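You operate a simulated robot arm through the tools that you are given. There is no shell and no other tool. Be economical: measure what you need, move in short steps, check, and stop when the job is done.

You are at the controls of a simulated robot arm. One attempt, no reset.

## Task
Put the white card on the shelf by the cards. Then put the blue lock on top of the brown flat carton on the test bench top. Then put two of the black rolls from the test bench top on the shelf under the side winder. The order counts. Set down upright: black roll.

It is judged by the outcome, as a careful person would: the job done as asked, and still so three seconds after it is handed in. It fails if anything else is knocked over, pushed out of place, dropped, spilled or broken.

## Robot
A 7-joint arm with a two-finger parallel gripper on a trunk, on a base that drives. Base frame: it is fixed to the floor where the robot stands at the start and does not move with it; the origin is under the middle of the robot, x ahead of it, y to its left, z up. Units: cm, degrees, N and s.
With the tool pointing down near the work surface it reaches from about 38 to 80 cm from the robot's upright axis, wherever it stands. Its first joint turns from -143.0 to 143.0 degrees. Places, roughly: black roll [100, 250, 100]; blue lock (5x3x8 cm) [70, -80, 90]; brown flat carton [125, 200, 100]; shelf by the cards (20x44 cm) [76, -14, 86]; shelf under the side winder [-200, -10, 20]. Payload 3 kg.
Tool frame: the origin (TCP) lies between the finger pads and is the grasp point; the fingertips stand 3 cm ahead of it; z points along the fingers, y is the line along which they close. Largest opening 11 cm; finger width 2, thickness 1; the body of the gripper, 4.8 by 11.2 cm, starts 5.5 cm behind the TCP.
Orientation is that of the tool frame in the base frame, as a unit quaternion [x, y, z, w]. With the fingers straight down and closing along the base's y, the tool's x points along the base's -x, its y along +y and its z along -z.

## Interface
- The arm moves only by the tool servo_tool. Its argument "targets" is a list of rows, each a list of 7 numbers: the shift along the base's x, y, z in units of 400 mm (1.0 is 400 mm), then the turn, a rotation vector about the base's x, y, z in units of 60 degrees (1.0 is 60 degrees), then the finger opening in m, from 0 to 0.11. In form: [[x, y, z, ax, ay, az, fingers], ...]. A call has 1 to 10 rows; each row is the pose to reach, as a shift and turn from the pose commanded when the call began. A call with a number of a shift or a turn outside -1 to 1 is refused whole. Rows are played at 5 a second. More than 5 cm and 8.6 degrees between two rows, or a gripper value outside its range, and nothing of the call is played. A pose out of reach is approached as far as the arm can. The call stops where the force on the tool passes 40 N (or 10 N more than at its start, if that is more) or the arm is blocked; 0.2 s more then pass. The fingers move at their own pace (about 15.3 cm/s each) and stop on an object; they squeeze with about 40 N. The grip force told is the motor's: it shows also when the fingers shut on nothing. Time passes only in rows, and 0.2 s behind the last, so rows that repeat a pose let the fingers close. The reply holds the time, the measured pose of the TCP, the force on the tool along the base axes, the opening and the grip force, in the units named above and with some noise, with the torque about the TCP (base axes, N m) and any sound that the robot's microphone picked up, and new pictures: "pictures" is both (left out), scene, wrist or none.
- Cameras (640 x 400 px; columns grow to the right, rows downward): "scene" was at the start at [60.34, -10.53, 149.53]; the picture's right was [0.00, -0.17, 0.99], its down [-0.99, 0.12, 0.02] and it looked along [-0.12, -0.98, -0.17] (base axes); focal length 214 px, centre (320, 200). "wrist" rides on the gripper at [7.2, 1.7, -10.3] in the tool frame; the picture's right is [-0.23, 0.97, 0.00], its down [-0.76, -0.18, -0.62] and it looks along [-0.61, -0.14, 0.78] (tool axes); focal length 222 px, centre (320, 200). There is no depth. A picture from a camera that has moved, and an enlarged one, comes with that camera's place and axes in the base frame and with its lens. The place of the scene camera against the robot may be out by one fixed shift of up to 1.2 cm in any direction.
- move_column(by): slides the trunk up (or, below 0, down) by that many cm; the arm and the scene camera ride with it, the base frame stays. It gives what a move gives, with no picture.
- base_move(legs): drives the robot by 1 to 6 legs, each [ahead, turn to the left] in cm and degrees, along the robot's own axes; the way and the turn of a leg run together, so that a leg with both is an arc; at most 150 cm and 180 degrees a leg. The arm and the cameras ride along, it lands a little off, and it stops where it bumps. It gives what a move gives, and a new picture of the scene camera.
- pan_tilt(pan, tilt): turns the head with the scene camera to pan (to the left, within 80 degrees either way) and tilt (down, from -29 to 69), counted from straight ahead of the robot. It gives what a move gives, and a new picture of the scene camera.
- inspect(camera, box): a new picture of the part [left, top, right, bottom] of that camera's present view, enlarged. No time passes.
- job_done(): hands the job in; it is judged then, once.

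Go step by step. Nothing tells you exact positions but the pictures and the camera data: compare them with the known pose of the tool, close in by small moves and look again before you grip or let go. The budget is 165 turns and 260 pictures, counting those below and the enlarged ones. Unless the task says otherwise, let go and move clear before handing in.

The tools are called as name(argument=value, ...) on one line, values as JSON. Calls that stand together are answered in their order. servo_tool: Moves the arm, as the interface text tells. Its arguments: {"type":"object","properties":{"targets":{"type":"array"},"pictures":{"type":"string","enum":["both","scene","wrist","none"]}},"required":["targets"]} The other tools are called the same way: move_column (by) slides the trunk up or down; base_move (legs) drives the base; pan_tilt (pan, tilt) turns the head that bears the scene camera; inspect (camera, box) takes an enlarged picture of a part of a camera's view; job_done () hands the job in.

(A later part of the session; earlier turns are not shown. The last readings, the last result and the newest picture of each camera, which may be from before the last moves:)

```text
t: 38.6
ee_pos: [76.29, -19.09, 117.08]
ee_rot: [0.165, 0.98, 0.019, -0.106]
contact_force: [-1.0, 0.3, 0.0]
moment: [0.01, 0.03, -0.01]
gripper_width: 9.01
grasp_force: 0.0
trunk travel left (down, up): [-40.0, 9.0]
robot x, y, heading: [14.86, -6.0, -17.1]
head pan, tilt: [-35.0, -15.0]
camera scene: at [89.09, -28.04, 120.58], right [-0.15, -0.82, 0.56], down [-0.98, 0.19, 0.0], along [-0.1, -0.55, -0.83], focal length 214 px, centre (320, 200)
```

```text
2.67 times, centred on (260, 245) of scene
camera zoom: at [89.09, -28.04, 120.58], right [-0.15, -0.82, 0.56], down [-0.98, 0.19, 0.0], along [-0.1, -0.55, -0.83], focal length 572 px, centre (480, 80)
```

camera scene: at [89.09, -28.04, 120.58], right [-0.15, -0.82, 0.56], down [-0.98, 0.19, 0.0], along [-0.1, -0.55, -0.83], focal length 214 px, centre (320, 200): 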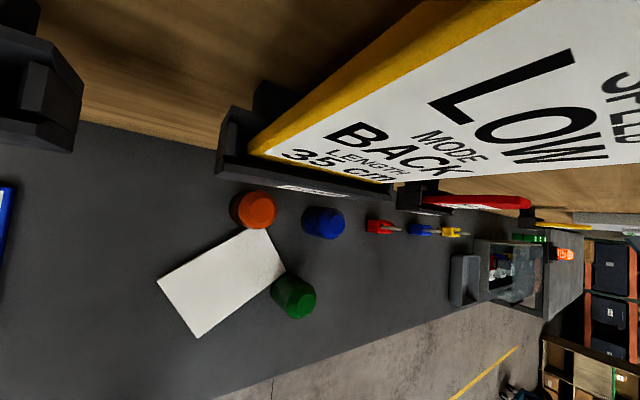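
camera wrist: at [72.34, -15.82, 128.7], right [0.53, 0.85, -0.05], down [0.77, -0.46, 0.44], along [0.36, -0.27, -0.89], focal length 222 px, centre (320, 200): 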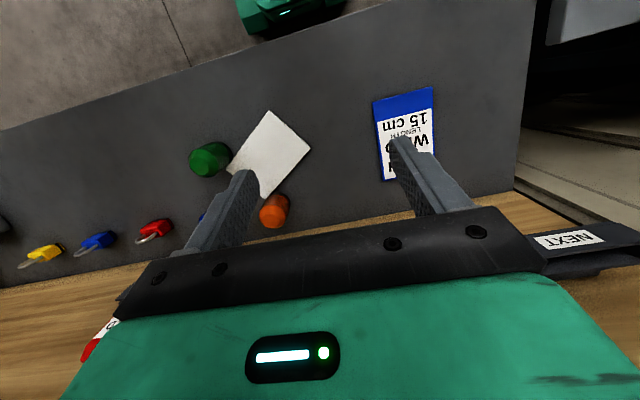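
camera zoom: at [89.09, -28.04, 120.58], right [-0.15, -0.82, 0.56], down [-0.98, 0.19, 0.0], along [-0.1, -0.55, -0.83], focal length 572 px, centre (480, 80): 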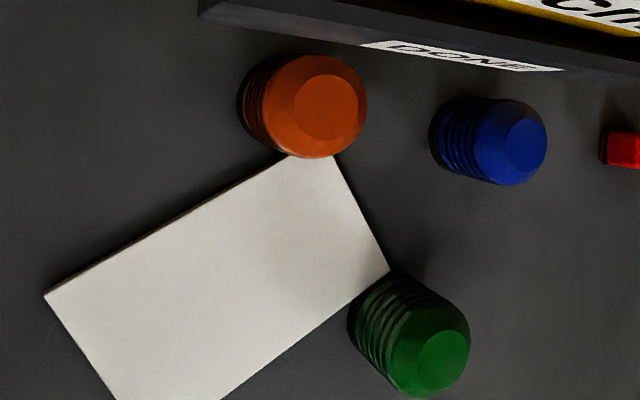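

The card landed across roughly [77,-33] with a corner against the caps; the caps look to be where they were. I'll re-grip it across its width, tool straight down with the head turned to the clear left side, and slide it over to open bench. First I'll level the tool and spin it.

servo_tool(targets=[[0, 0, 0, -0.035, -0.097, 0, 0.11], [0, 0, 0, -0.0695, -0.1947, 0, 0.11], [0, 0, 0, -0.0695, -0.1947, 0, 0.11]], pictures="none")

servo_tool(targets=[[0, 0, 0, 0, 0, 0.125, 0.11], [0, 0, 0, 0, 0, 0.25, 0.11], [0, 0, 0, 0, 0, 0.375, 0.11], [0, 0, 0, 0, 0, 0.5, 0.11], [0, 0, 0, 0, 0, 0.625, 0.11], [0, 0, 0, 0, 0, 0.75, 0.11], [0, 0, 0, 0, 0, 0.875, 0.11], [0, 0, 0, 0, 0, 1.0, 0.11]], pictures="none")

servo_tool(targets=[[0, 0, 0, 0, 0, 0.125, 0.11], [0, 0, 0, 0, 0, 0.25, 0.11], [0, 0, 0, 0, 0, 0.375, 0.11], [0, 0, 0, 0, 0, 0.5, 0.11], [0, 0, 0, 0, 0, 0.625, 0.11], [0, 0, 0, 0, 0, 0.75, 0.11], [0, 0, 0, 0, 0, 0.875, 0.11], [0, 0, 0, 0, 0, 1.0, 0.11]], pictures="none")

pan_tilt(pan=0, tilt=35)

```text
t: 39.4
ee_pos: [76.31, -18.95, 117.1]
ee_rot: [0.166, 0.986, 0.0, 0.001]
contact_force: [0.0, -0.2, 0.6]
moment: [-0.05, -0.01, 0.02]
gripper_width: 11.03
grasp_force: 0.0
trunk travel left (down, up): [-40.0, 9.0]
robot x, y, heading: [15.34, -6.15, -17.1]
head pan, tilt: [-35.0, -15.0]
```

```text
t: 41.2
ee_pos: [76.21, -18.96, 117.04]
ee_rot: [-0.349, 0.937, 0.001, 0.0]
contact_force: [0.2, 0.1, -0.5]
moment: [0.02, 0.01, 0.01]
gripper_width: 11.02
grasp_force: 0.0
trunk travel left (down, up): [-40.0, 9.0]
robot x, y, heading: [15.15, -6.35, -17.2]
head pan, tilt: [-35.0, -15.0]
```

```text
t: 43.0
ee_pos: [76.22, -18.94, 117.04]
ee_rot: [0.771, -0.637, -0.002, 0.0]
contact_force: [0.0, 0.1, 0.5]
moment: [0.02, 0.03, -0.01]
gripper_width: 11.0
grasp_force: 0.0
trunk travel left (down, up): [-40.0, 9.0]
robot x, y, heading: [15.23, -5.99, -17.1]
head pan, tilt: [-35.0, -15.0]
```

```text
t: 44.2
ee_pos: [76.3, -18.97, 117.11]
ee_rot: [0.77, -0.638, 0.0, 0.0]
contact_force: [-0.2, 0.2, 0.3]
moment: [-0.02, -0.03, -0.03]
gripper_width: 10.99
grasp_force: 0.1
trunk travel left (down, up): [-40.0, 9.0]
robot x, y, heading: [14.97, -5.83, -17.3]
head pan, tilt: [0.0, 35.0]
camera scene: at [76.07, -13.66, 121.37], right [0.98, 0.19, 0.0], down [0.15, -0.81, 0.57], along [0.11, -0.56, -0.82], focal length 214 px, centre (320, 200)
```

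scene: 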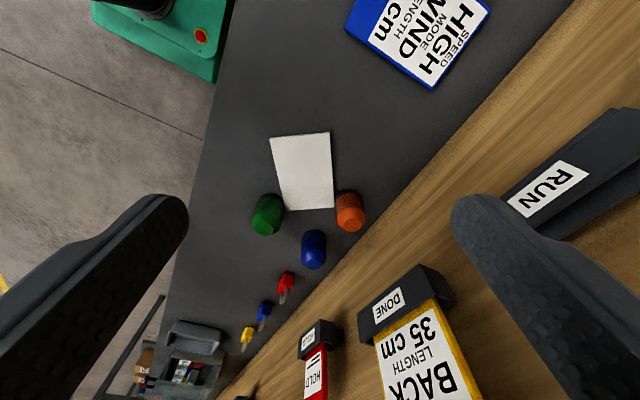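

Clear view: card centre ≈[77,-32.3], its width axis at about 15.5°. Moving above it and aligning the yaw.

servo_tool(targets=[[0.003, -0.066, -0.05, 0, 0, 0.02, 0.11], [0.006, -0.132, -0.11, 0, 0, 0.04, 0.11], [0.01, -0.2, -0.17, 0, 0, 0.06, 0.11], [0.014, -0.267, -0.25, 0, 0, 0.083, 0.11], [0.0175, -0.333, -0.35, 0, 0, 0.083, 0.11], [0.0175, -0.333, -0.45, 0, 0, 0.083, 0.11], [0.0175, -0.333, -0.45, 0, 0, 0.083, 0.11]], pictures="both")

```text
t: 45.8
ee_pos: [77.11, -32.4, 98.93]
ee_rot: [0.798, -0.603, -0.002, 0.0]
contact_force: [-0.7, -0.9, -0.1]
moment: [-0.01, -0.02, 0.0]
gripper_width: 11.01
grasp_force: 0.0
trunk travel left (down, up): [-40.0, 9.0]
robot x, y, heading: [15.25, -6.02, -17.0]
head pan, tilt: [0.0, 35.0]
camera scene: at [76.39, -27.16, 103.18], right [0.96, 0.27, 0.0], down [0.22, -0.79, 0.57], along [0.15, -0.55, -0.82], focal length 214 px, centre (320, 200)
camera wrist: at [77.45, -39.82, 109.18], right [-1.0, -0.05, 0.0], down [-0.03, 0.78, 0.62], along [-0.03, 0.62, -0.78], focal length 222 px, centre (320, 200)
```

scene: 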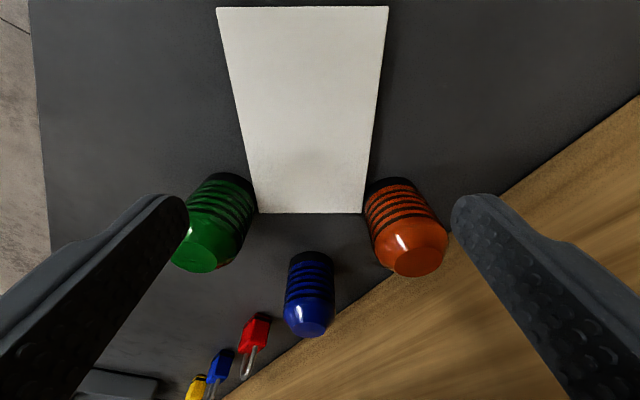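
wrist: 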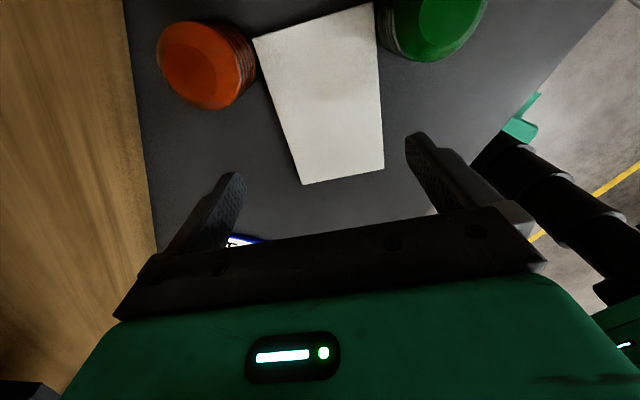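

Yaw is aligned; the card is 1.0 cm to image-left. Correcting and descending to z≈91.5.

servo_tool(targets=[[-0.0125, -0.0035, -0.03, 0, 0, 0, 0.11], [-0.025, -0.007, -0.08, 0, 0, 0, 0.11], [-0.025, -0.007, -0.13, 0, 0, 0, 0.11], [-0.025, -0.007, -0.17, 0, 0, 0, 0.11], [-0.025, -0.007, -0.17, 0, 0, 0, 0.11]], pictures="both")

```text
t: 47.0
ee_pos: [75.87, -32.61, 92.12]
ee_rot: [0.798, -0.603, -0.001, 0.0]
contact_force: [0.3, -0.7, 0.2]
moment: [-0.02, 0.02, 0.02]
gripper_width: 10.99
grasp_force: 0.0
trunk travel left (down, up): [-40.0, 9.0]
robot x, y, heading: [15.16, -5.72, -16.7]
head pan, tilt: [0.0, 35.0]
camera scene: at [75.32, -27.38, 96.51], right [0.96, 0.27, 0.0], down [0.22, -0.79, 0.57], along [0.15, -0.55, -0.82], focal length 214 px, centre (320, 200)
camera wrist: at [76.38, -40.04, 102.52], right [-1.0, -0.05, 0.0], down [-0.03, 0.78, 0.62], along [-0.03, 0.62, -0.78], focal length 222 px, centre (320, 200)
```

scene: 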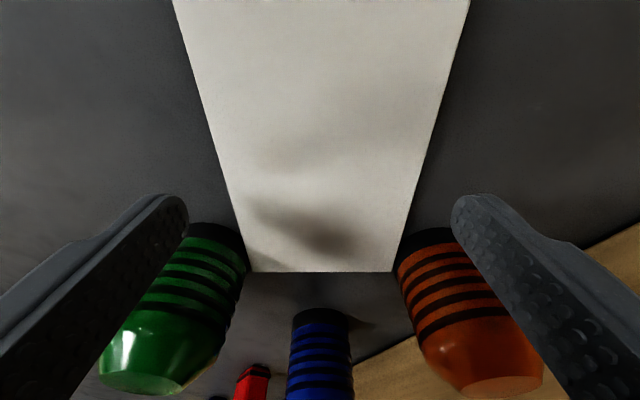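
wrist: 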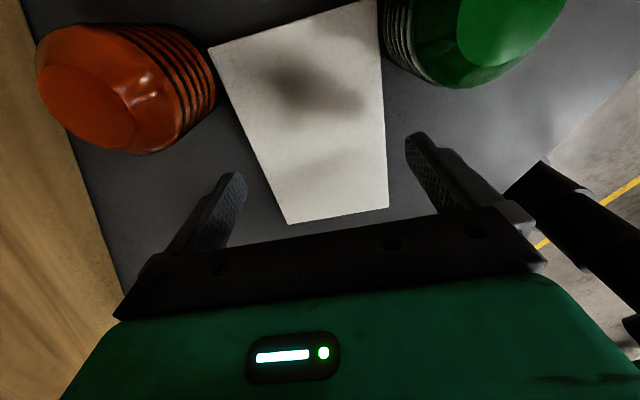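

Well centred. Descending 2.4 cm so the tips come down beside the card edges, watching force.

servo_tool(targets=[[0, 0, -0.02, 0, 0, 0, 0.11], [0, 0, -0.04, 0, 0, 0, 0.11], [0, 0, -0.05, 0, 0, 0, 0.11], [0, 0, -0.06, 0, 0, 0, 0.11], [0, 0, -0.06, 0, 0, 0, 0.11]], pictures="wrist")

pan_tilt(pan=0, tilt=50)

```text
t: 48.2
ee_pos: [75.86, -32.58, 89.69]
ee_rot: [0.798, -0.603, -0.002, -0.001]
contact_force: [0.0, -0.7, 0.1]
moment: [0.0, 0.02, 0.01]
gripper_width: 10.97
grasp_force: 0.1
trunk travel left (down, up): [-40.0, 9.0]
robot x, y, heading: [15.1, -6.46, -17.1]
head pan, tilt: [0.0, 35.0]
camera wrist: at [76.36, -40.06, 100.15], right [-1.0, -0.05, 0.0], down [-0.03, 0.78, 0.62], along [-0.03, 0.62, -0.78], focal length 222 px, centre (320, 200)
```

wrist: 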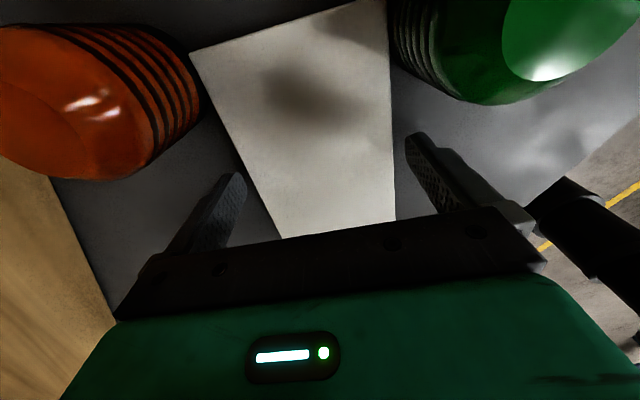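

```text
t: 49.0
ee_pos: [75.89, -32.61, 89.8]
ee_rot: [0.797, -0.604, -0.001, 0.0]
contact_force: [0.5, -0.4, 0.6]
moment: [0.0, 0.0, 0.01]
gripper_width: 10.98
grasp_force: 0.1
trunk travel left (down, up): [-40.0, 9.0]
robot x, y, heading: [14.7, -6.22, -17.0]
head pan, tilt: [0.0, 50.0]
camera scene: at [75.89, -29.49, 95.24], right [0.96, 0.27, 0.0], down [0.18, -0.62, 0.76], along [0.21, -0.74, -0.64], focal length 214 px, centre (320, 200)
```

scene: 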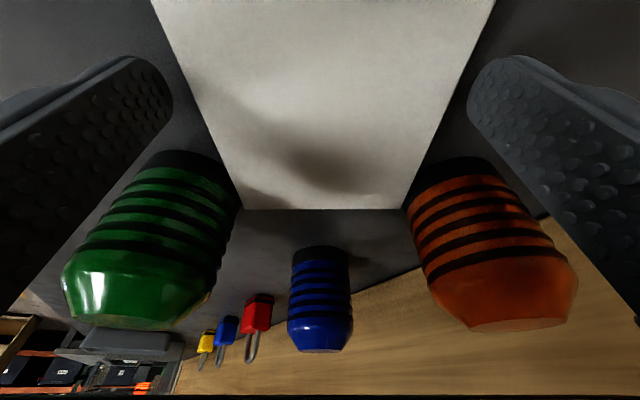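

No contact yet. Lowering in 4 mm steps.

servo_tool(targets=[[0, 0, -0.01, 0, 0, 0, 0.11], [0, 0, -0.01, 0, 0, 0, 0.11], [0, 0, -0.02, 0, 0, 0, 0.11], [0, 0, -0.02, 0, 0, 0, 0.11]], pictures="scene")

inspect(camera="scene", box=[90, 10, 290, 135])

```text
t: 50.0
ee_pos: [75.99, -32.53, 88.97]
ee_rot: [0.798, -0.603, -0.002, 0.0]
contact_force: [1.2, 0.5, 2.2]
moment: [0.0, -0.05, 0.03]
gripper_width: 10.98
grasp_force: 0.1
trunk travel left (down, up): [-40.0, 9.0]
robot x, y, heading: [15.26, -5.78, -17.1]
head pan, tilt: [0.0, 50.0]
camera scene: at [75.91, -29.47, 94.47], right [0.96, 0.27, 0.0], down [0.18, -0.62, 0.77], along [0.21, -0.74, -0.64], focal length 214 px, centre (320, 200)
```

scene: 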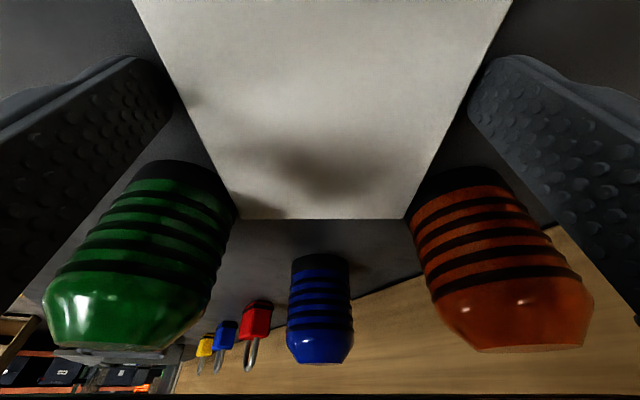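

```text
3.20 times, centred on (190, 72) of scene
camera zoom: at [75.91, -29.47, 94.47], right [0.96, 0.27, 0.0], down [0.18, -0.62, 0.77], along [0.21, -0.74, -0.64], focal length 686 px, centre (736, 608)
```

zoom: 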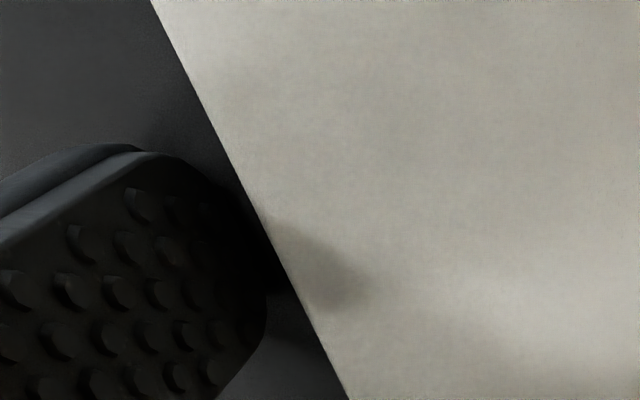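

A slight upward force suggests the tips are touching the bench. Closing on the card.

servo_tool(targets=[[0, 0, 0, 0, 0, 0, 0.1], [0, 0, 0, 0, 0, 0, 0.09], [0, 0, 0, 0, 0, 0, 0.09], [0, 0, 0, 0, 0, 0, 0.09]], pictures="scene")

```text
t: 51.0
ee_pos: [76.01, -32.69, 88.96]
ee_rot: [0.797, -0.604, 0.0, 0.0]
contact_force: [0.6, -0.5, 2.1]
moment: [-0.01, 0.13, 0.03]
gripper_width: 9.92
grasp_force: 40.4
trunk travel left (down, up): [-40.0, 9.0]
robot x, y, heading: [15.13, -6.04, -16.9]
head pan, tilt: [0.0, 50.0]
camera scene: at [75.9, -29.48, 94.47], right [0.96, 0.27, 0.0], down [0.18, -0.62, 0.77], along [0.21, -0.74, -0.64], focal length 214 px, centre (320, 200)
```

scene: 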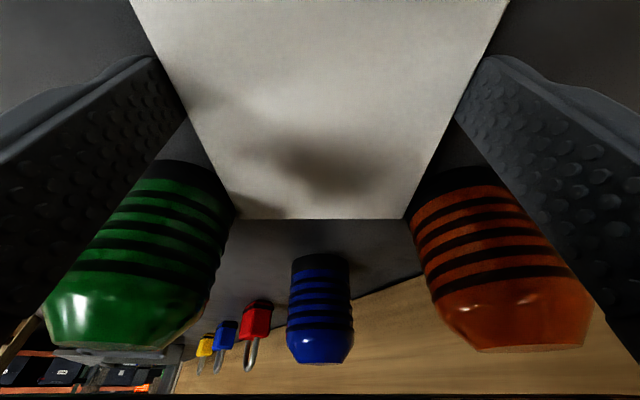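

Held at 9.92 cm. Lifting 1.2 cm and moving it slowly 9 cm away from the caps, then lowering.

servo_tool(targets=[[0, 0, 0.015, 0, 0, 0, 0.09], [0, 0.0, 0.03, 0, 0, 0, 0.09], [-0.004, 0.03, 0.03, 0, 0, 0, 0.09], [-0.01, 0.07, 0.03, 0, 0, 0, 0.09], [-0.018, 0.115, 0.03, 0, 0, 0, 0.09], [-0.026, 0.16, 0.03, 0, 0, 0, 0.09], [-0.034, 0.2, 0.03, 0, 0, 0, 0.09], [-0.038, 0.225, 0.03, 0, 0, 0, 0.09], [-0.038, 0.225, 0.015, 0, 0, 0, 0.09], [-0.038, 0.225, 0.003, 0, 0, 0, 0.09]], pictures="both")

```text
t: 53.1
ee_pos: [74.48, -23.64, 89.09]
ee_rot: [0.797, -0.604, -0.001, 0.0]
contact_force: [0.3, -0.2, -1.0]
moment: [0.01, -0.01, -0.02]
gripper_width: 9.91
grasp_force: 40.1
trunk travel left (down, up): [-40.0, 9.0]
robot x, y, heading: [15.28, -6.1, -17.0]
head pan, tilt: [0.0, 50.0]
camera scene: at [74.42, -20.45, 94.56], right [0.96, 0.27, 0.0], down [0.18, -0.62, 0.76], along [0.21, -0.74, -0.64], focal length 214 px, centre (320, 200)
camera wrist: at [74.89, -31.02, 99.46], right [-1.0, -0.05, 0.0], down [-0.03, 0.78, 0.62], along [-0.03, 0.62, -0.78], focal length 222 px, centre (320, 200)
```

scene: 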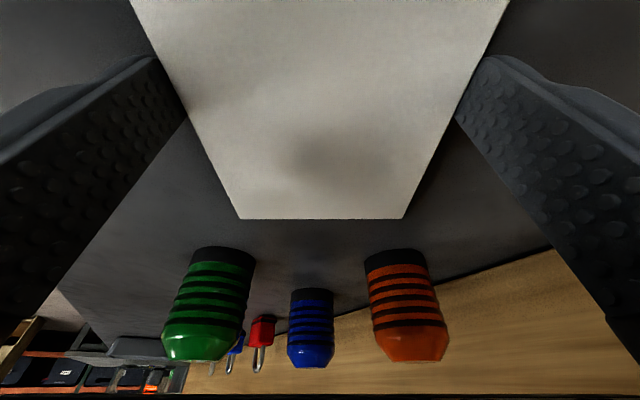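
wrist: 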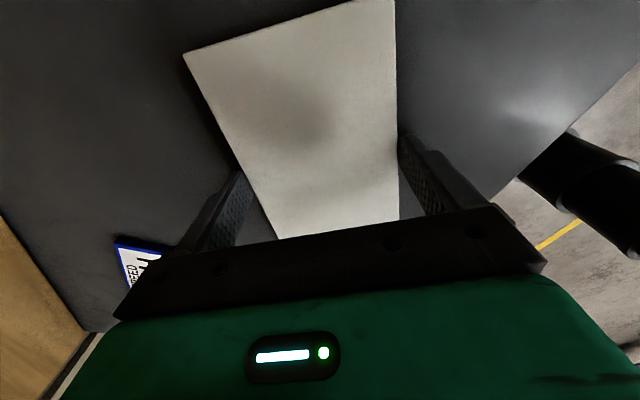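

Card is at the clear spot, resting at bench height. Releasing and lifting straight up.

servo_tool(targets=[[0, 0, 0, 0, 0, 0, 0.1], [0, 0, 0, 0, 0, 0, 0.11], [0, 0, 0, 0, 0, 0, 0.11], [0, 0, 0.05, 0, 0, 0, 0.11], [0, 0, 0.15, 0, 0, 0, 0.11], [0, 0, 0.27, 0, 0, 0, 0.11], [0, 0, 0.39, 0, 0, 0, 0.11], [0, 0, 0.5, 0, 0, 0, 0.11]], pictures="scene")

```text
t: 55.0
ee_pos: [74.37, -23.55, 109.21]
ee_rot: [0.798, -0.603, -0.002, 0.001]
contact_force: [-0.3, 0.0, 0.1]
moment: [0.01, -0.04, 0.0]
gripper_width: 11.01
grasp_force: 0.0
trunk travel left (down, up): [-40.0, 9.0]
robot x, y, heading: [15.18, -6.08, -17.1]
head pan, tilt: [0.0, 50.0]
camera scene: at [74.33, -20.45, 114.67], right [0.96, 0.27, 0.0], down [0.18, -0.62, 0.77], along [0.21, -0.74, -0.64], focal length 214 px, centre (320, 200)
```

scene: 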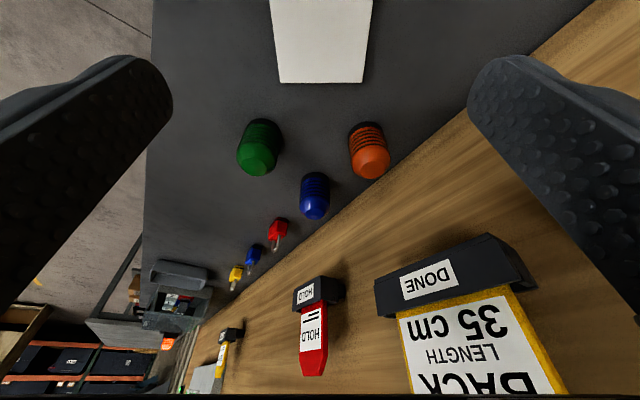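

The card is settled and all caps are standing. Next is the blue lock at about [72,-79]: I'll back off, shift right along the bench, and face it again.

base_move(legs=[[-22, 0], [0, -90], [52, 0], [0, 90]])

```text
t: 67.2
ee_pos: [37.35, -67.3, 109.24]
ee_rot: [0.794, -0.608, -0.001, 0.0]
contact_force: [1.0, -1.0, 0.0]
moment: [-0.01, 0.0, 0.01]
gripper_width: 10.99
grasp_force: 0.0
trunk travel left (down, up): [-40.0, 9.0]
robot x, y, heading: [-22.38, -52.22, -17.7]
head pan, tilt: [0.0, 50.0]
camera scene: at [37.42, -64.24, 114.62], right [0.96, 0.26, 0.0], down [0.17, -0.62, 0.77], along [0.2, -0.74, -0.64], focal length 214 px, centre (320, 200)
```

scene: 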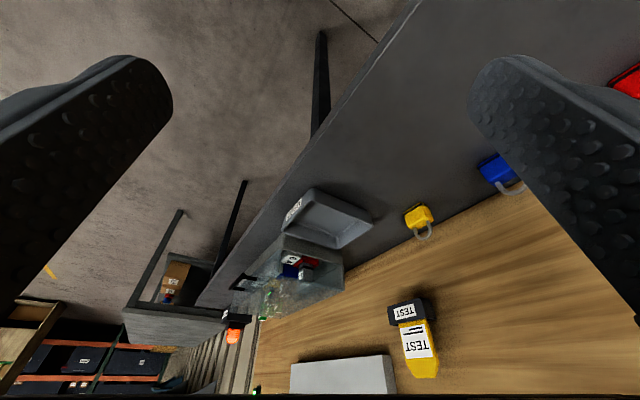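

Lock is at about [72.4,-80.2]. Driving 35 cm ahead to bring it in reach.

base_move(legs=[[35, 0]])

servo_tool(targets=[[0, 0, 0, 0, 0, 0, 0.11]], pictures="wrist")

pan_tilt(pan=20, tilt=10)

```text
t: 69.4
ee_pos: [68.13, -77.29, 109.26]
ee_rot: [0.794, -0.608, -0.01, 0.003]
contact_force: [-0.1, 0.1, -0.6]
moment: [-0.02, 0.0, 0.01]
gripper_width: 11.0
grasp_force: 0.0
trunk travel left (down, up): [-40.0, 9.0]
robot x, y, heading: [9.28, -62.56, -17.7]
head pan, tilt: [0.0, 50.0]
stopped in leg 1: the robot was blocked; the commanded pose is now the measured one
camera scene: at [68.25, -74.12, 114.72], right [0.96, 0.26, -0.02], down [0.18, -0.63, 0.76], along [0.19, -0.73, -0.65], focal length 214 px, centre (320, 200)
```

scene: 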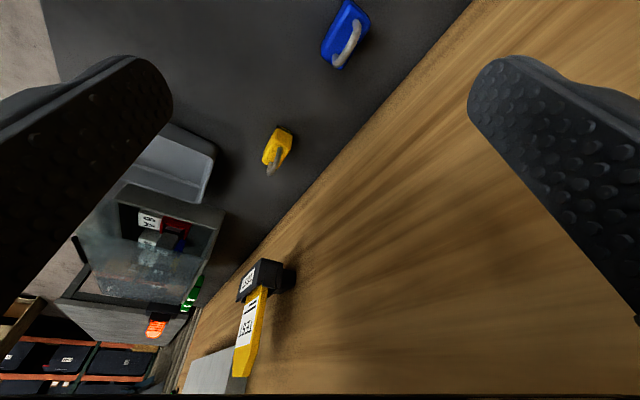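

```text
t: 69.8
ee_pos: [68.2, -77.3, 109.25]
ee_rot: [0.794, -0.608, -0.008, 0.003]
contact_force: [0.4, 0.0, 0.1]
moment: [-0.02, 0.01, 0.0]
gripper_width: 11.02
grasp_force: 0.1
trunk travel left (down, up): [-40.0, 9.0]
robot x, y, heading: [9.46, -62.6, -17.8]
head pan, tilt: [0.0, 50.0]
camera wrist: at [68.7, -84.74, 119.54], right [-1.0, -0.04, 0.02], down [-0.02, 0.78, 0.63], along [-0.04, 0.63, -0.78], focal length 222 px, centre (320, 200)
```

wrist: 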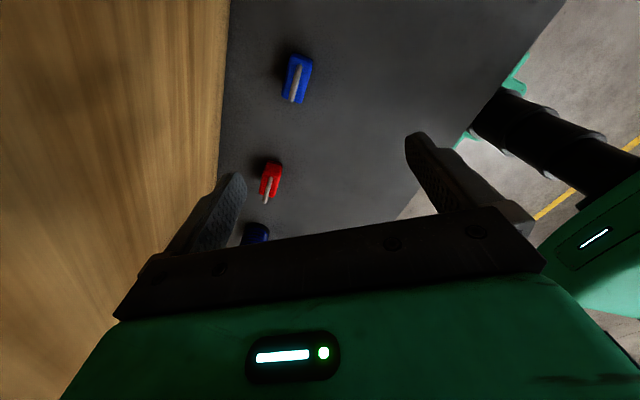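

```text
t: 70.8
ee_pos: [68.07, -77.2, 109.25]
ee_rot: [0.794, -0.607, -0.008, 0.003]
contact_force: [-0.7, 0.3, 0.1]
moment: [-0.02, 0.0, 0.0]
gripper_width: 10.98
grasp_force: 0.1
trunk travel left (down, up): [-40.0, 9.0]
robot x, y, heading: [9.54, -62.8, -17.7]
head pan, tilt: [20.0, 10.0]
camera scene: at [63.58, -68.98, 113.78], right [0.9, 0.25, -0.35], down [0.32, -0.94, 0.15], along [-0.29, -0.25, -0.92], focal length 214 px, centre (320, 200)
```

scene: 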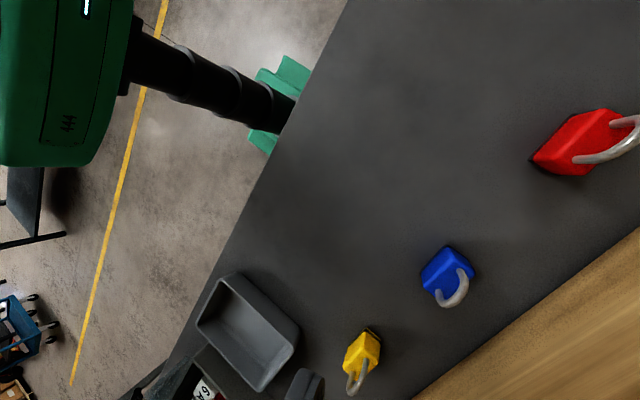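

The base lightly met something 1.7 cm before the end, so I'll back off 2 cm. The locks stand upright with shackles up; zooming in to see the blue one's orientation.

base_move(legs=[[-2, 0]])

inspect(camera="scene", box=[380, 200, 540, 300])

inspect(camera="wrist", box=[240, 20, 400, 120])

```text
t: 71.6
ee_pos: [66.88, -76.89, 108.89]
ee_rot: [0.794, -0.608, -0.01, 0.003]
contact_force: [0.2, -0.7, -0.2]
moment: [0.02, 0.05, 0.0]
gripper_width: 11.0
grasp_force: 0.0
trunk travel left (down, up): [-40.0, 9.0]
robot x, y, heading: [7.67, -62.02, -17.6]
head pan, tilt: [20.0, 10.0]
camera scene: at [62.34, -68.59, 113.48], right [0.9, 0.25, -0.36], down [0.32, -0.94, 0.15], along [-0.3, -0.25, -0.92], focal length 214 px, centre (320, 200)
```

scene: 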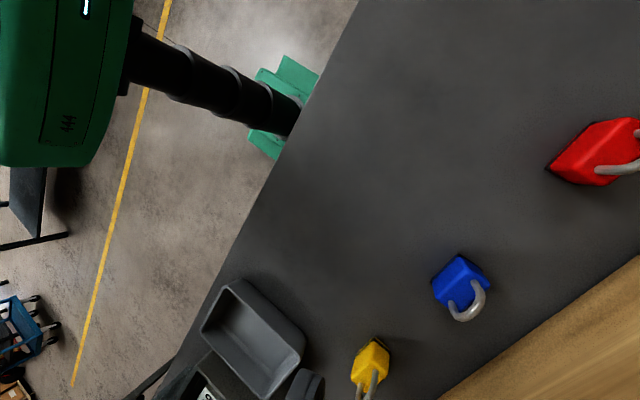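

```text
4.00 times, centred on (460, 250) of scene
camera zoom: at [62.34, -68.59, 113.48], right [0.9, 0.25, -0.36], down [0.32, -0.94, 0.15], along [-0.3, -0.25, -0.92], focal length 858 px, centre (-240, 0)
```

zoom: 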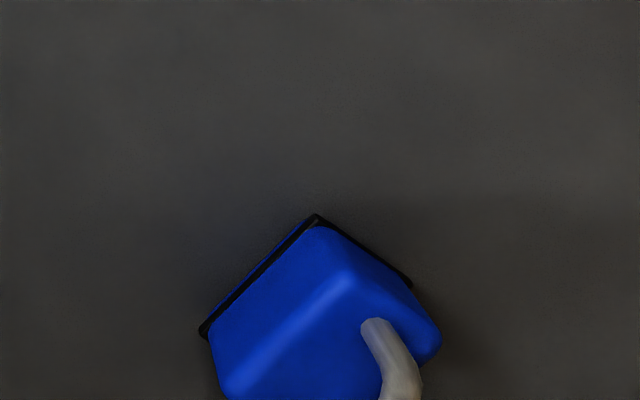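

```text
4.00 times, centred on (320, 70) of wrist
camera zoom: at [67.51, -84.35, 119.2], right [-1.0, -0.04, 0.02], down [-0.02, 0.78, 0.63], along [-0.04, 0.63, -0.78], focal length 888 px, centre (320, 720)
```

zoom: 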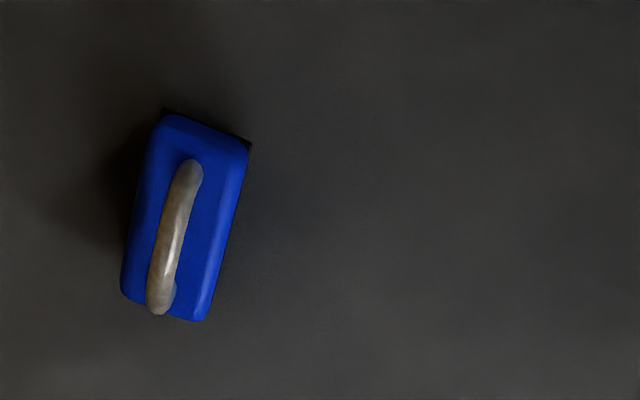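

The blue lock stands at about [71,-79], its thin side across the bench depth. I'll turn the tool to close across that thin side and hover over it.

servo_tool(targets=[[0.02, -0.011, 0, -0.002, -0.004, -0.133, 0.11], [0.04, -0.022, 0, -0.004, -0.009, -0.267, 0.11], [0.07, -0.038, 0, -0.006, -0.014, -0.4, 0.11], [0.1025, -0.055, 0, -0.007, -0.018, -0.533, 0.11], [0.1025, -0.055, -0.1, -0.007, -0.018, -0.533, 0.11], [0.1025, -0.055, -0.125, -0.007, -0.018, -0.533, 0.11]], pictures="wrist")

pan_tilt(pan=0, tilt=45)

```text
t: 73.2
ee_pos: [69.11, -78.41, 105.92]
ee_rot: [-0.603, 0.798, -0.012, 0.011]
contact_force: [-5.5, 2.4, -0.2]
moment: [-0.13, -0.3, 0.04]
gripper_width: 11.0
grasp_force: 0.0
trunk travel left (down, up): [-40.0, 9.0]
robot x, y, heading: [6.88, -61.43, -17.7]
head pan, tilt: [20.0, 10.0]
stopped in row 6: the arm was blocked; the commanded pose is now the measured one
camera wrist: at [65.28, -84.71, 116.22], right [-0.88, 0.48, -0.03], down [0.36, 0.69, 0.63], along [0.33, 0.54, -0.77], focal length 222 px, centre (320, 200)
```

wrist: 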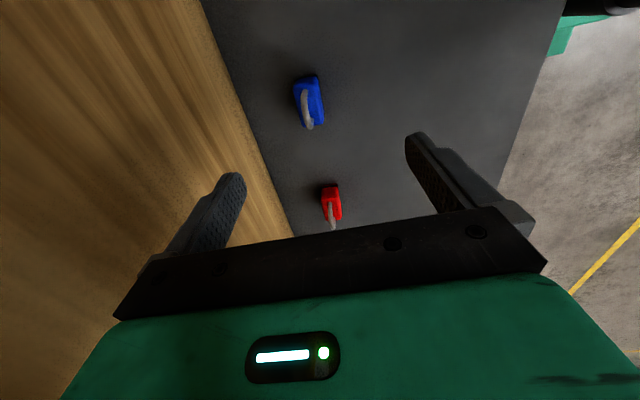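

```text
t: 74.2
ee_pos: [69.68, -78.22, 99.53]
ee_rot: [-0.604, 0.796, 0.031, -0.026]
contact_force: [0.1, -0.2, -0.1]
moment: [-0.01, 0.01, 0.0]
gripper_width: 11.0
grasp_force: 0.0
trunk travel left (down, up): [-40.0, 9.0]
robot x, y, heading: [7.66, -62.17, -18.0]
head pan, tilt: [0.0, 45.0]
camera scene: at [71.86, -74.4, 104.53], right [0.96, -0.27, -0.08], down [-0.13, -0.7, 0.71], along [-0.24, -0.67, -0.7], focal length 214 px, centre (320, 200)
```

scene: 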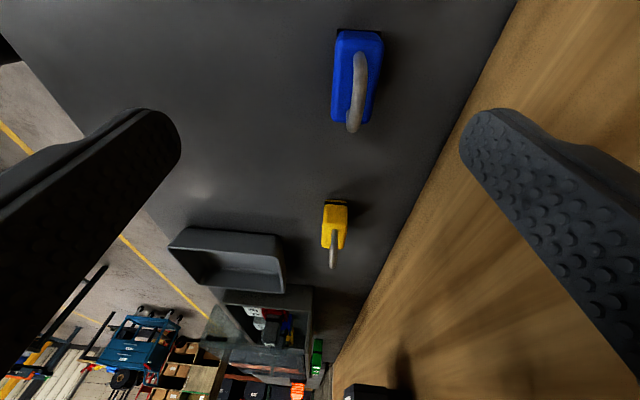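

The arm stopped short and settled slightly tilted, with the lock at about [71.5,-79]. I'll straighten the tool and centre over it at the current height.

servo_tool(targets=[[0.015, -0.007, 0, -0.006, -0.025, -0.01, 0.11], [0.03, -0.014, 0, -0.012, -0.05, -0.02, 0.11], [0.045, -0.02, 0, -0.017, -0.075, -0.03, 0.11], [0.045, -0.02, 0, -0.017, -0.075, -0.03, 0.11]], pictures="both")

```text
t: 75.4
ee_pos: [68.74, -76.23, 90.11]
ee_rot: [-0.612, 0.779, 0.119, -0.066]
contact_force: [-60.7, 6.3, 213.4]
moment: [-3.06, -6.15, -0.79]
gripper_width: 8.12
grasp_force: 0.1
trunk travel left (down, up): [-40.0, 9.0]
robot x, y, heading: [6.93, -61.46, -17.7]
head pan, tilt: [0.0, 45.0]
stopped in row 4: the arm was blocked; the commanded pose is now the measured one
camera scene: at [71.68, -72.86, 95.12], right [0.94, -0.22, -0.27], down [0.0, -0.76, 0.65], along [-0.35, -0.61, -0.71], focal length 214 px, centre (320, 200)
camera wrist: at [67.99, -83.89, 100.25], right [-0.86, 0.44, 0.27], down [0.51, 0.63, 0.58], along [0.09, 0.64, -0.77], focal length 222 px, centre (320, 200)
```

scene: 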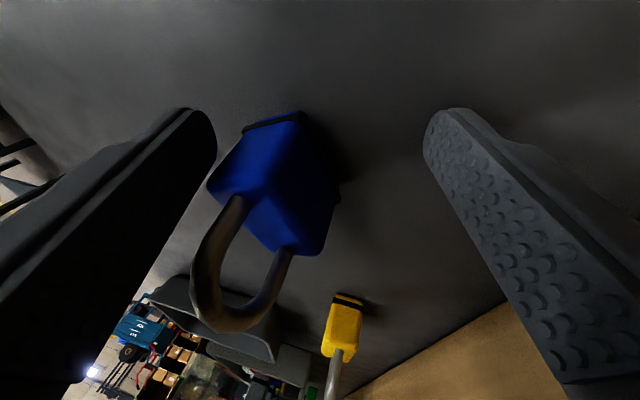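
wrist: 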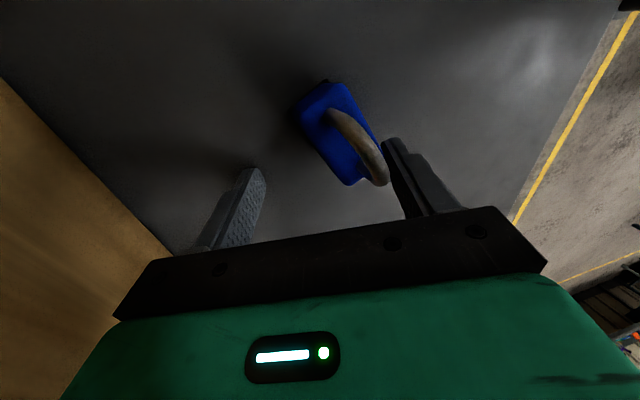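

The arm ended pressed on the bench, which is not what I asked for; something is blocking it. I'll raise the tool right away and look.

servo_tool(targets=[[0, 0, 0.025, 0, 0, 0, 0.11], [0, 0, 0.06, 0, 0, 0, 0.11], [0, 0, 0.12, 0, 0, 0, 0.11], [0, 0, 0.2, 0, 0, 0, 0.11], [0, 0, 0.3, 0, 0, 0, 0.11], [0, 0, 0.4, 0, 0, 0, 0.11]], pictures="scene")

```text
t: 75.7
ee_pos: [70.83, -76.32, 89.45]
ee_rot: [-0.609, 0.781, 0.14, -0.007]
contact_force: [-55.1, -62.0, 208.0]
moment: [-3.79, -0.88, -1.1]
gripper_width: 2.34
grasp_force: 0.1
trunk travel left (down, up): [-40.0, 9.0]
robot x, y, heading: [7.03, -62.33, -18.8]
head pan, tilt: [0.0, 45.0]
stopped in row 1: the force on the tool passed its limit at 311 N (the readings are from after the stop); the commanded pose is now the measured one
camera scene: at [73.63, -73.49, 94.87], right [0.95, -0.22, -0.23], down [-0.05, -0.82, 0.57], along [-0.31, -0.53, -0.79], focal length 214 px, centre (320, 200)
```

scene: 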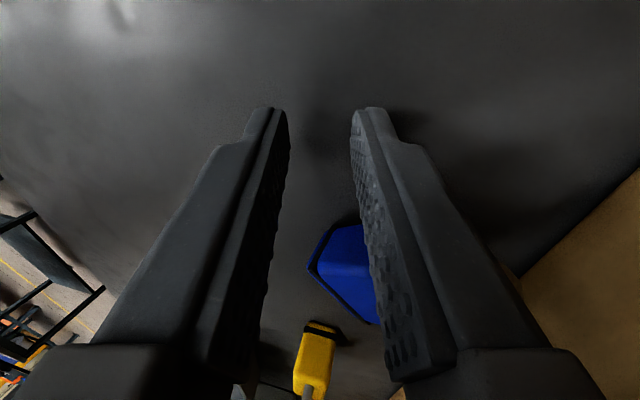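

The tool is still loaded against the bench. I'll raise the trunk to lift the whole arm off.

move_column(by=8)

servo_tool(targets=[[0, 0, 0, 0, 0, 0, 0.11]], pictures="both")

```text
t: 75.9
ee_pos: [73.24, -76.78, 93.6]
ee_rot: [-0.622, 0.771, 0.131, 0.04]
contact_force: [-65.7, 28.4, -5.3]
moment: [-1.39, -2.01, -3.24]
gripper_width: 9.77
grasp_force: 0.1
trunk travel left (down, up): [-40.4, 8.6]
robot x, y, heading: [6.9, -62.42, -19.4]
head pan, tilt: [0.0, 45.0]
stopped: the force on the tool passed its limit at 305 N (the readings are from after the stop); the commanded pose is now the measured one
```

```text
t: 76.2
ee_pos: [71.04, -76.13, 90.67]
ee_rot: [-0.593, 0.781, 0.194, 0.021]
contact_force: [167.1, -61.2, 281.0]
moment: [-6.55, -22.63, -0.9]
gripper_width: 11.04
grasp_force: 0.3
trunk travel left (down, up): [-40.4, 8.6]
robot x, y, heading: [7.06, -62.4, -19.2]
head pan, tilt: [0.0, 45.0]
stopped in row 1: the force on the tool passed its limit at 190 N (the readings are from after the stop); the commanded pose is now the measured one
camera scene: at [74.01, -74.01, 96.35], right [0.93, -0.22, -0.28], down [-0.07, -0.88, 0.47], along [-0.35, -0.42, -0.84], focal length 214 px, centre (320, 200)
camera wrist: at [69.45, -85.7, 98.84], right [-0.84, 0.42, 0.33], down [0.51, 0.46, 0.73], along [0.16, 0.78, -0.6], focal length 222 px, centre (320, 200)
```

scene: 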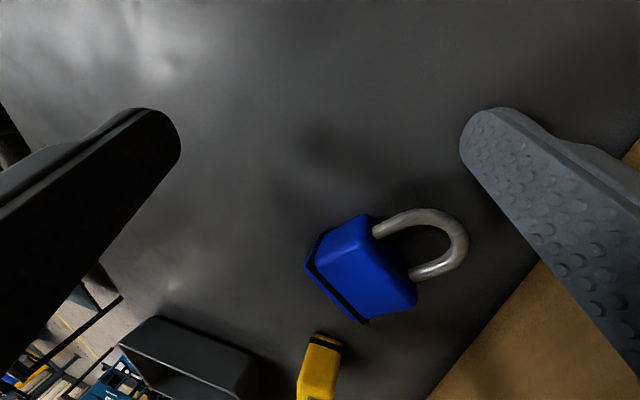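
wrist: 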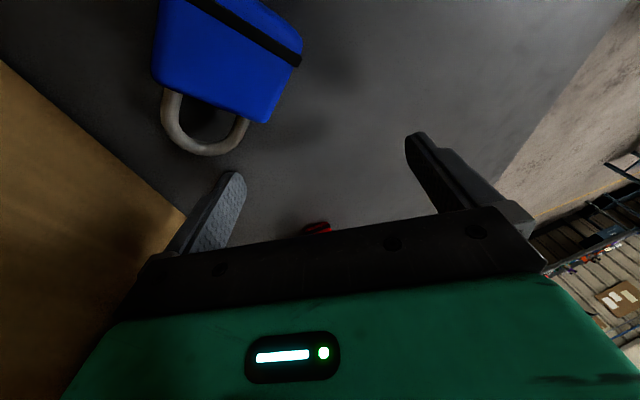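

The lock has been tipped over and the arm is jammed somewhere. I'll look back at the arm itself to find what it's caught on.

pan_tilt(pan=75, tilt=10)

```text
t: 77.6
ee_pos: [70.68, -75.88, 90.76]
ee_rot: [-0.592, 0.781, 0.197, 0.011]
contact_force: [98.2, -64.6, 207.7]
moment: [-5.9, -15.64, -2.12]
gripper_width: 11.0
grasp_force: 0.1
trunk travel left (down, up): [-40.4, 8.6]
robot x, y, heading: [6.85, -61.88, -19.4]
head pan, tilt: [75.0, 10.0]
camera scene: at [68.29, -68.62, 105.72], right [0.03, 0.25, -0.97], down [-0.13, -0.96, -0.26], along [-0.99, 0.13, 0.0], focal length 214 px, centre (320, 200)
```

scene: 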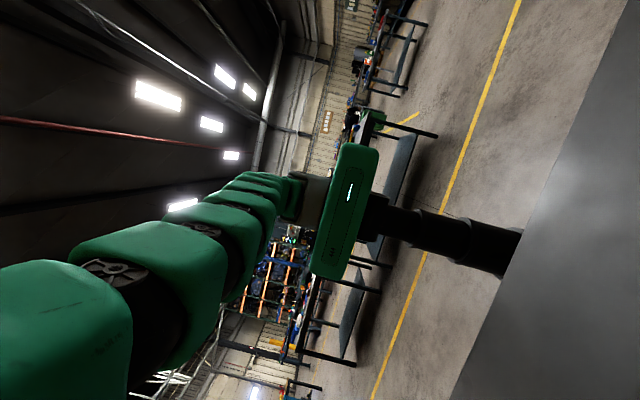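

The arm links are clear of the bench, so only the fingers are in contact. I'll try raising the trunk again.

move_column(by=8)

move_column(by=8)

```text
t: 78.0
ee_pos: [73.67, -75.11, 90.06]
ee_rot: [-0.585, 0.791, 0.16, 0.073]
contact_force: [-25.3, 15.0, -9.8]
moment: [-0.53, -0.73, 0.68]
gripper_width: 9.83
grasp_force: 0.1
trunk travel left (down, up): [-40.7, 8.3]
robot x, y, heading: [6.43, -61.9, -18.8]
head pan, tilt: [75.0, 10.0]
stopped: the arm was blocked; the commanded pose is now the measured one
```

```text
t: 78.3
ee_pos: [72.98, -77.08, 94.63]
ee_rot: [-0.57, 0.796, 0.181, 0.09]
contact_force: [-55.3, 23.4, -24.9]
moment: [-0.25, -1.06, -0.29]
gripper_width: 9.74
grasp_force: 0.0
trunk travel left (down, up): [-40.5, 8.5]
robot x, y, heading: [6.29, -62.06, -18.6]
head pan, tilt: [75.0, 10.0]
stopped: the arm was blocked; the commanded pose is now the measured one
```

Now nearly unloaded at z≈94.6. Lifting with the arm in small steps.

servo_tool(targets=[[0, 0, 0.03, 0, 0, 0, 0.11], [0, 0, 0.06, 0, 0, 0, 0.11], [0, 0, 0.1, 0, 0, 0, 0.11], [0, 0, 0.15, 0, 0, 0, 0.11], [0, 0, 0.2, 0, 0, 0, 0.11]], pictures="scene")

```text
t: 78.5
ee_pos: [69.57, -81.67, 92.9]
ee_rot: [-0.521, 0.836, 0.164, 0.047]
contact_force: [22.0, -63.1, 224.2]
moment: [-7.42, -10.94, -3.27]
gripper_width: 10.13
grasp_force: 4.2
trunk travel left (down, up): [-40.5, 8.5]
robot x, y, heading: [6.22, -62.1, -19.6]
head pan, tilt: [75.0, 10.0]
stopped in row 1: the force on the tool passed its limit at 316 N (the readings are from after the stop); the commanded pose is now the measured one
camera scene: at [67.69, -73.44, 107.38], right [0.14, 0.21, -0.97], down [-0.29, -0.93, -0.24], along [-0.95, 0.32, -0.07], focal length 214 px, centre (320, 200)
```

scene: 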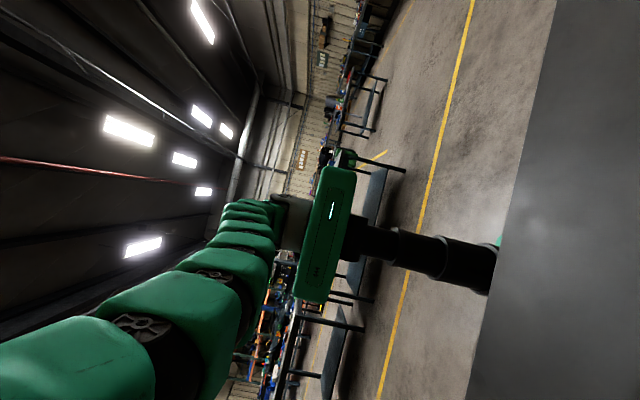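

I believe the wrist is wedged under or against the lock hooks on the wall (z≈124, right above here), which pushes the arm down. The way out is straight back from the wall, so I'll back the base.

base_move(legs=[[-8, 0]])

servo_tool(targets=[[0, 0, 0, 0, 0, 0, 0.11]], pictures="wrist")

```text
t: 79.2
ee_pos: [69.26, -82.69, 91.08]
ee_rot: [-0.499, 0.841, 0.208, 0.025]
contact_force: [0.1, 1.7, -14.8]
moment: [0.08, 0.35, 0.06]
gripper_width: 11.02
grasp_force: 0.2
trunk travel left (down, up): [-40.5, 8.5]
robot x, y, heading: [5.66, -62.19, -20.1]
head pan, tilt: [75.0, 10.0]
stopped in leg 1: the force on the tool passed its limit at 301 N (the readings are from after the stop); the commanded pose is now the measured one
camera scene: at [68.81, -75.19, 106.15], right [0.06, 0.25, -0.97], down [-0.34, -0.9, -0.26], along [-0.94, 0.35, 0.03], focal length 214 px, centre (320, 200)
```

scene: 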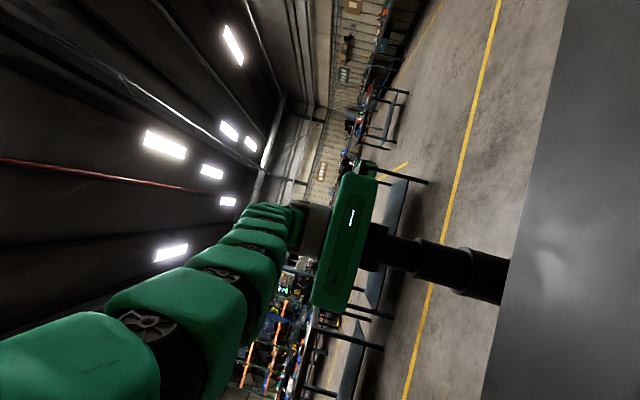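

```text
t: 79.4
ee_pos: [70.6, -84.53, 94.55]
ee_rot: [-0.552, 0.823, 0.129, 0.018]
contact_force: [-140.4, 40.2, 20.2]
moment: [-3.51, -13.41, -0.47]
gripper_width: 9.96
grasp_force: 0.1
trunk travel left (down, up): [-40.5, 8.5]
robot x, y, heading: [5.44, -61.72, -20.0]
head pan, tilt: [75.0, 10.0]
stopped in row 1: the force on the tool passed its limit at 83 N (the readings are from after the stop); the commanded pose is now the measured one
camera wrist: at [67.44, -92.94, 103.71], right [-0.8, 0.55, 0.23], down [0.53, 0.48, 0.7], along [0.28, 0.68, -0.68], focal length 222 px, centre (320, 200)
```

wrist: 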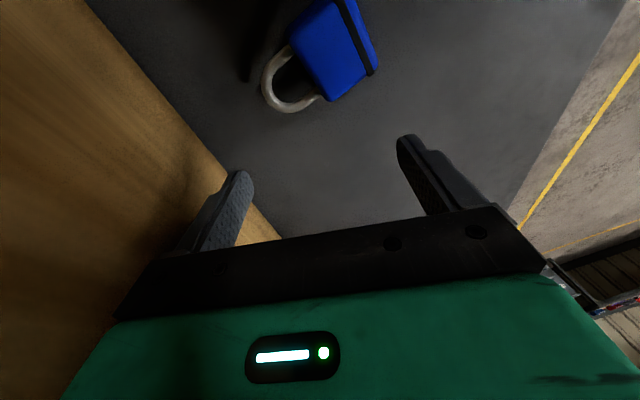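

The force now pushes the tool away from the wall, consistent with wedging there. I'll keep backing off.

base_move(legs=[[-10, 0]])

base_move(legs=[[-10, 0]])

```text
t: 80.0
ee_pos: [70.66, -85.07, 91.89]
ee_rot: [-0.554, 0.824, 0.116, 0.01]
contact_force: [-188.2, 76.0, 0.9]
moment: [-7.95, -16.42, 1.61]
gripper_width: 9.64
grasp_force: 0.0
trunk travel left (down, up): [-40.5, 8.5]
robot x, y, heading: [5.09, -62.03, -20.1]
head pan, tilt: [75.0, 10.0]
stopped in leg 1: the force on the tool passed its limit at 288 N (the readings are from after the stop); the commanded pose is now the measured one
camera scene: at [67.97, -75.35, 105.4], right [0.13, 0.1, -0.99], down [-0.22, -0.97, -0.13], along [-0.97, 0.23, -0.1], focal length 214 px, centre (320, 200)
```

scene: 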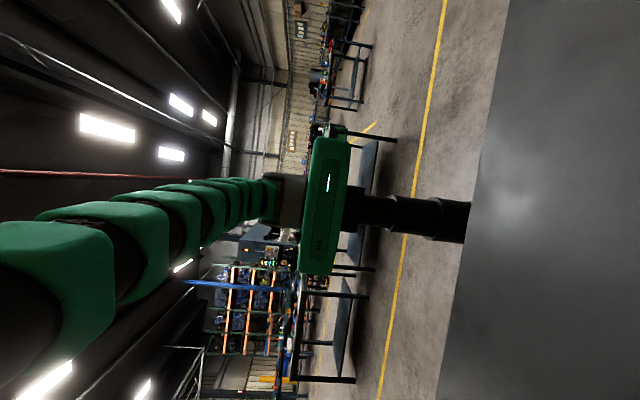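

```text
t: 80.7
ee_pos: [71.75, -86.31, 93.85]
ee_rot: [-0.589, 0.807, 0.036, 0.018]
contact_force: [-272.4, 96.6, 71.7]
moment: [-13.97, -28.86, 0.5]
gripper_width: 8.51
grasp_force: 0.0
trunk travel left (down, up): [-40.5, 8.5]
robot x, y, heading: [4.72, -62.09, -20.3]
head pan, tilt: [75.0, 10.0]
stopped in leg 1: the force on the tool passed its limit at 222 N (the readings are from after the stop); the commanded pose is now the measured one
camera scene: at [67.06, -75.52, 105.63], right [0.23, 0.0, -0.97], down [-0.14, -0.99, -0.03], along [-0.96, 0.14, -0.23], focal length 214 px, centre (320, 200)
```

scene: 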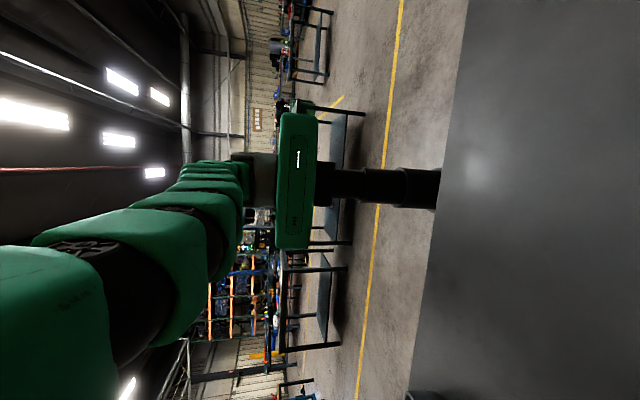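

Still loaded towards the wall. I'll command the tool itself directly back from the wall in small steps.

servo_tool(targets=[[-0.03, 0.01, 0, 0, 0, 0, 0.11], [-0.06, 0.02, 0, 0, 0, 0, 0.11], [-0.1, 0.033, 0, 0, 0, 0, 0.11], [-0.15, 0.05, 0.02, 0, 0, 0, 0.11], [-0.2, 0.066, 0.05, 0, 0, 0, 0.11]], pictures="both")

```text
t: 81.1
ee_pos: [69.25, -89.92, 91.32]
ee_rot: [-0.57, 0.814, 0.112, 0.016]
contact_force: [-261.1, 62.1, -86.4]
moment: [-5.86, -16.95, -0.87]
gripper_width: 9.39
grasp_force: 0.0
trunk travel left (down, up): [-40.5, 8.5]
robot x, y, heading: [4.54, -61.79, -20.4]
head pan, tilt: [75.0, 10.0]
stopped in row 2: the force on the tool passed its limit at 1653 N (the readings are from after the stop); the commanded pose is now the measured one
camera scene: at [66.07, -80.33, 104.71], right [0.14, 0.11, -0.98], down [-0.18, -0.97, -0.13], along [-0.97, 0.2, -0.12], focal length 214 px, centre (320, 200)
camera wrist: at [66.25, -98.07, 100.59], right [-0.83, 0.53, 0.19], down [0.5, 0.52, 0.69], along [0.26, 0.67, -0.69], focal length 222 px, centre (320, 200)
```

scene: 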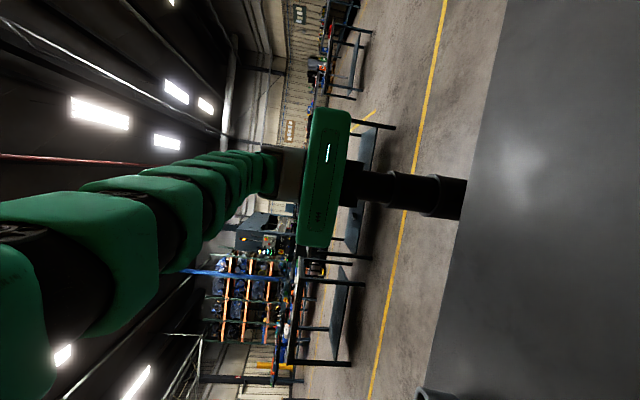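
wrist: 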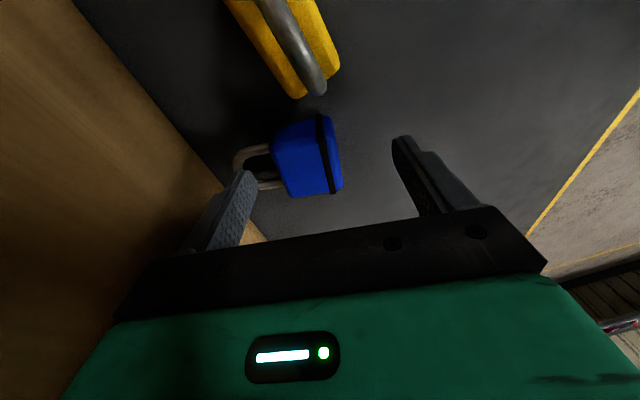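

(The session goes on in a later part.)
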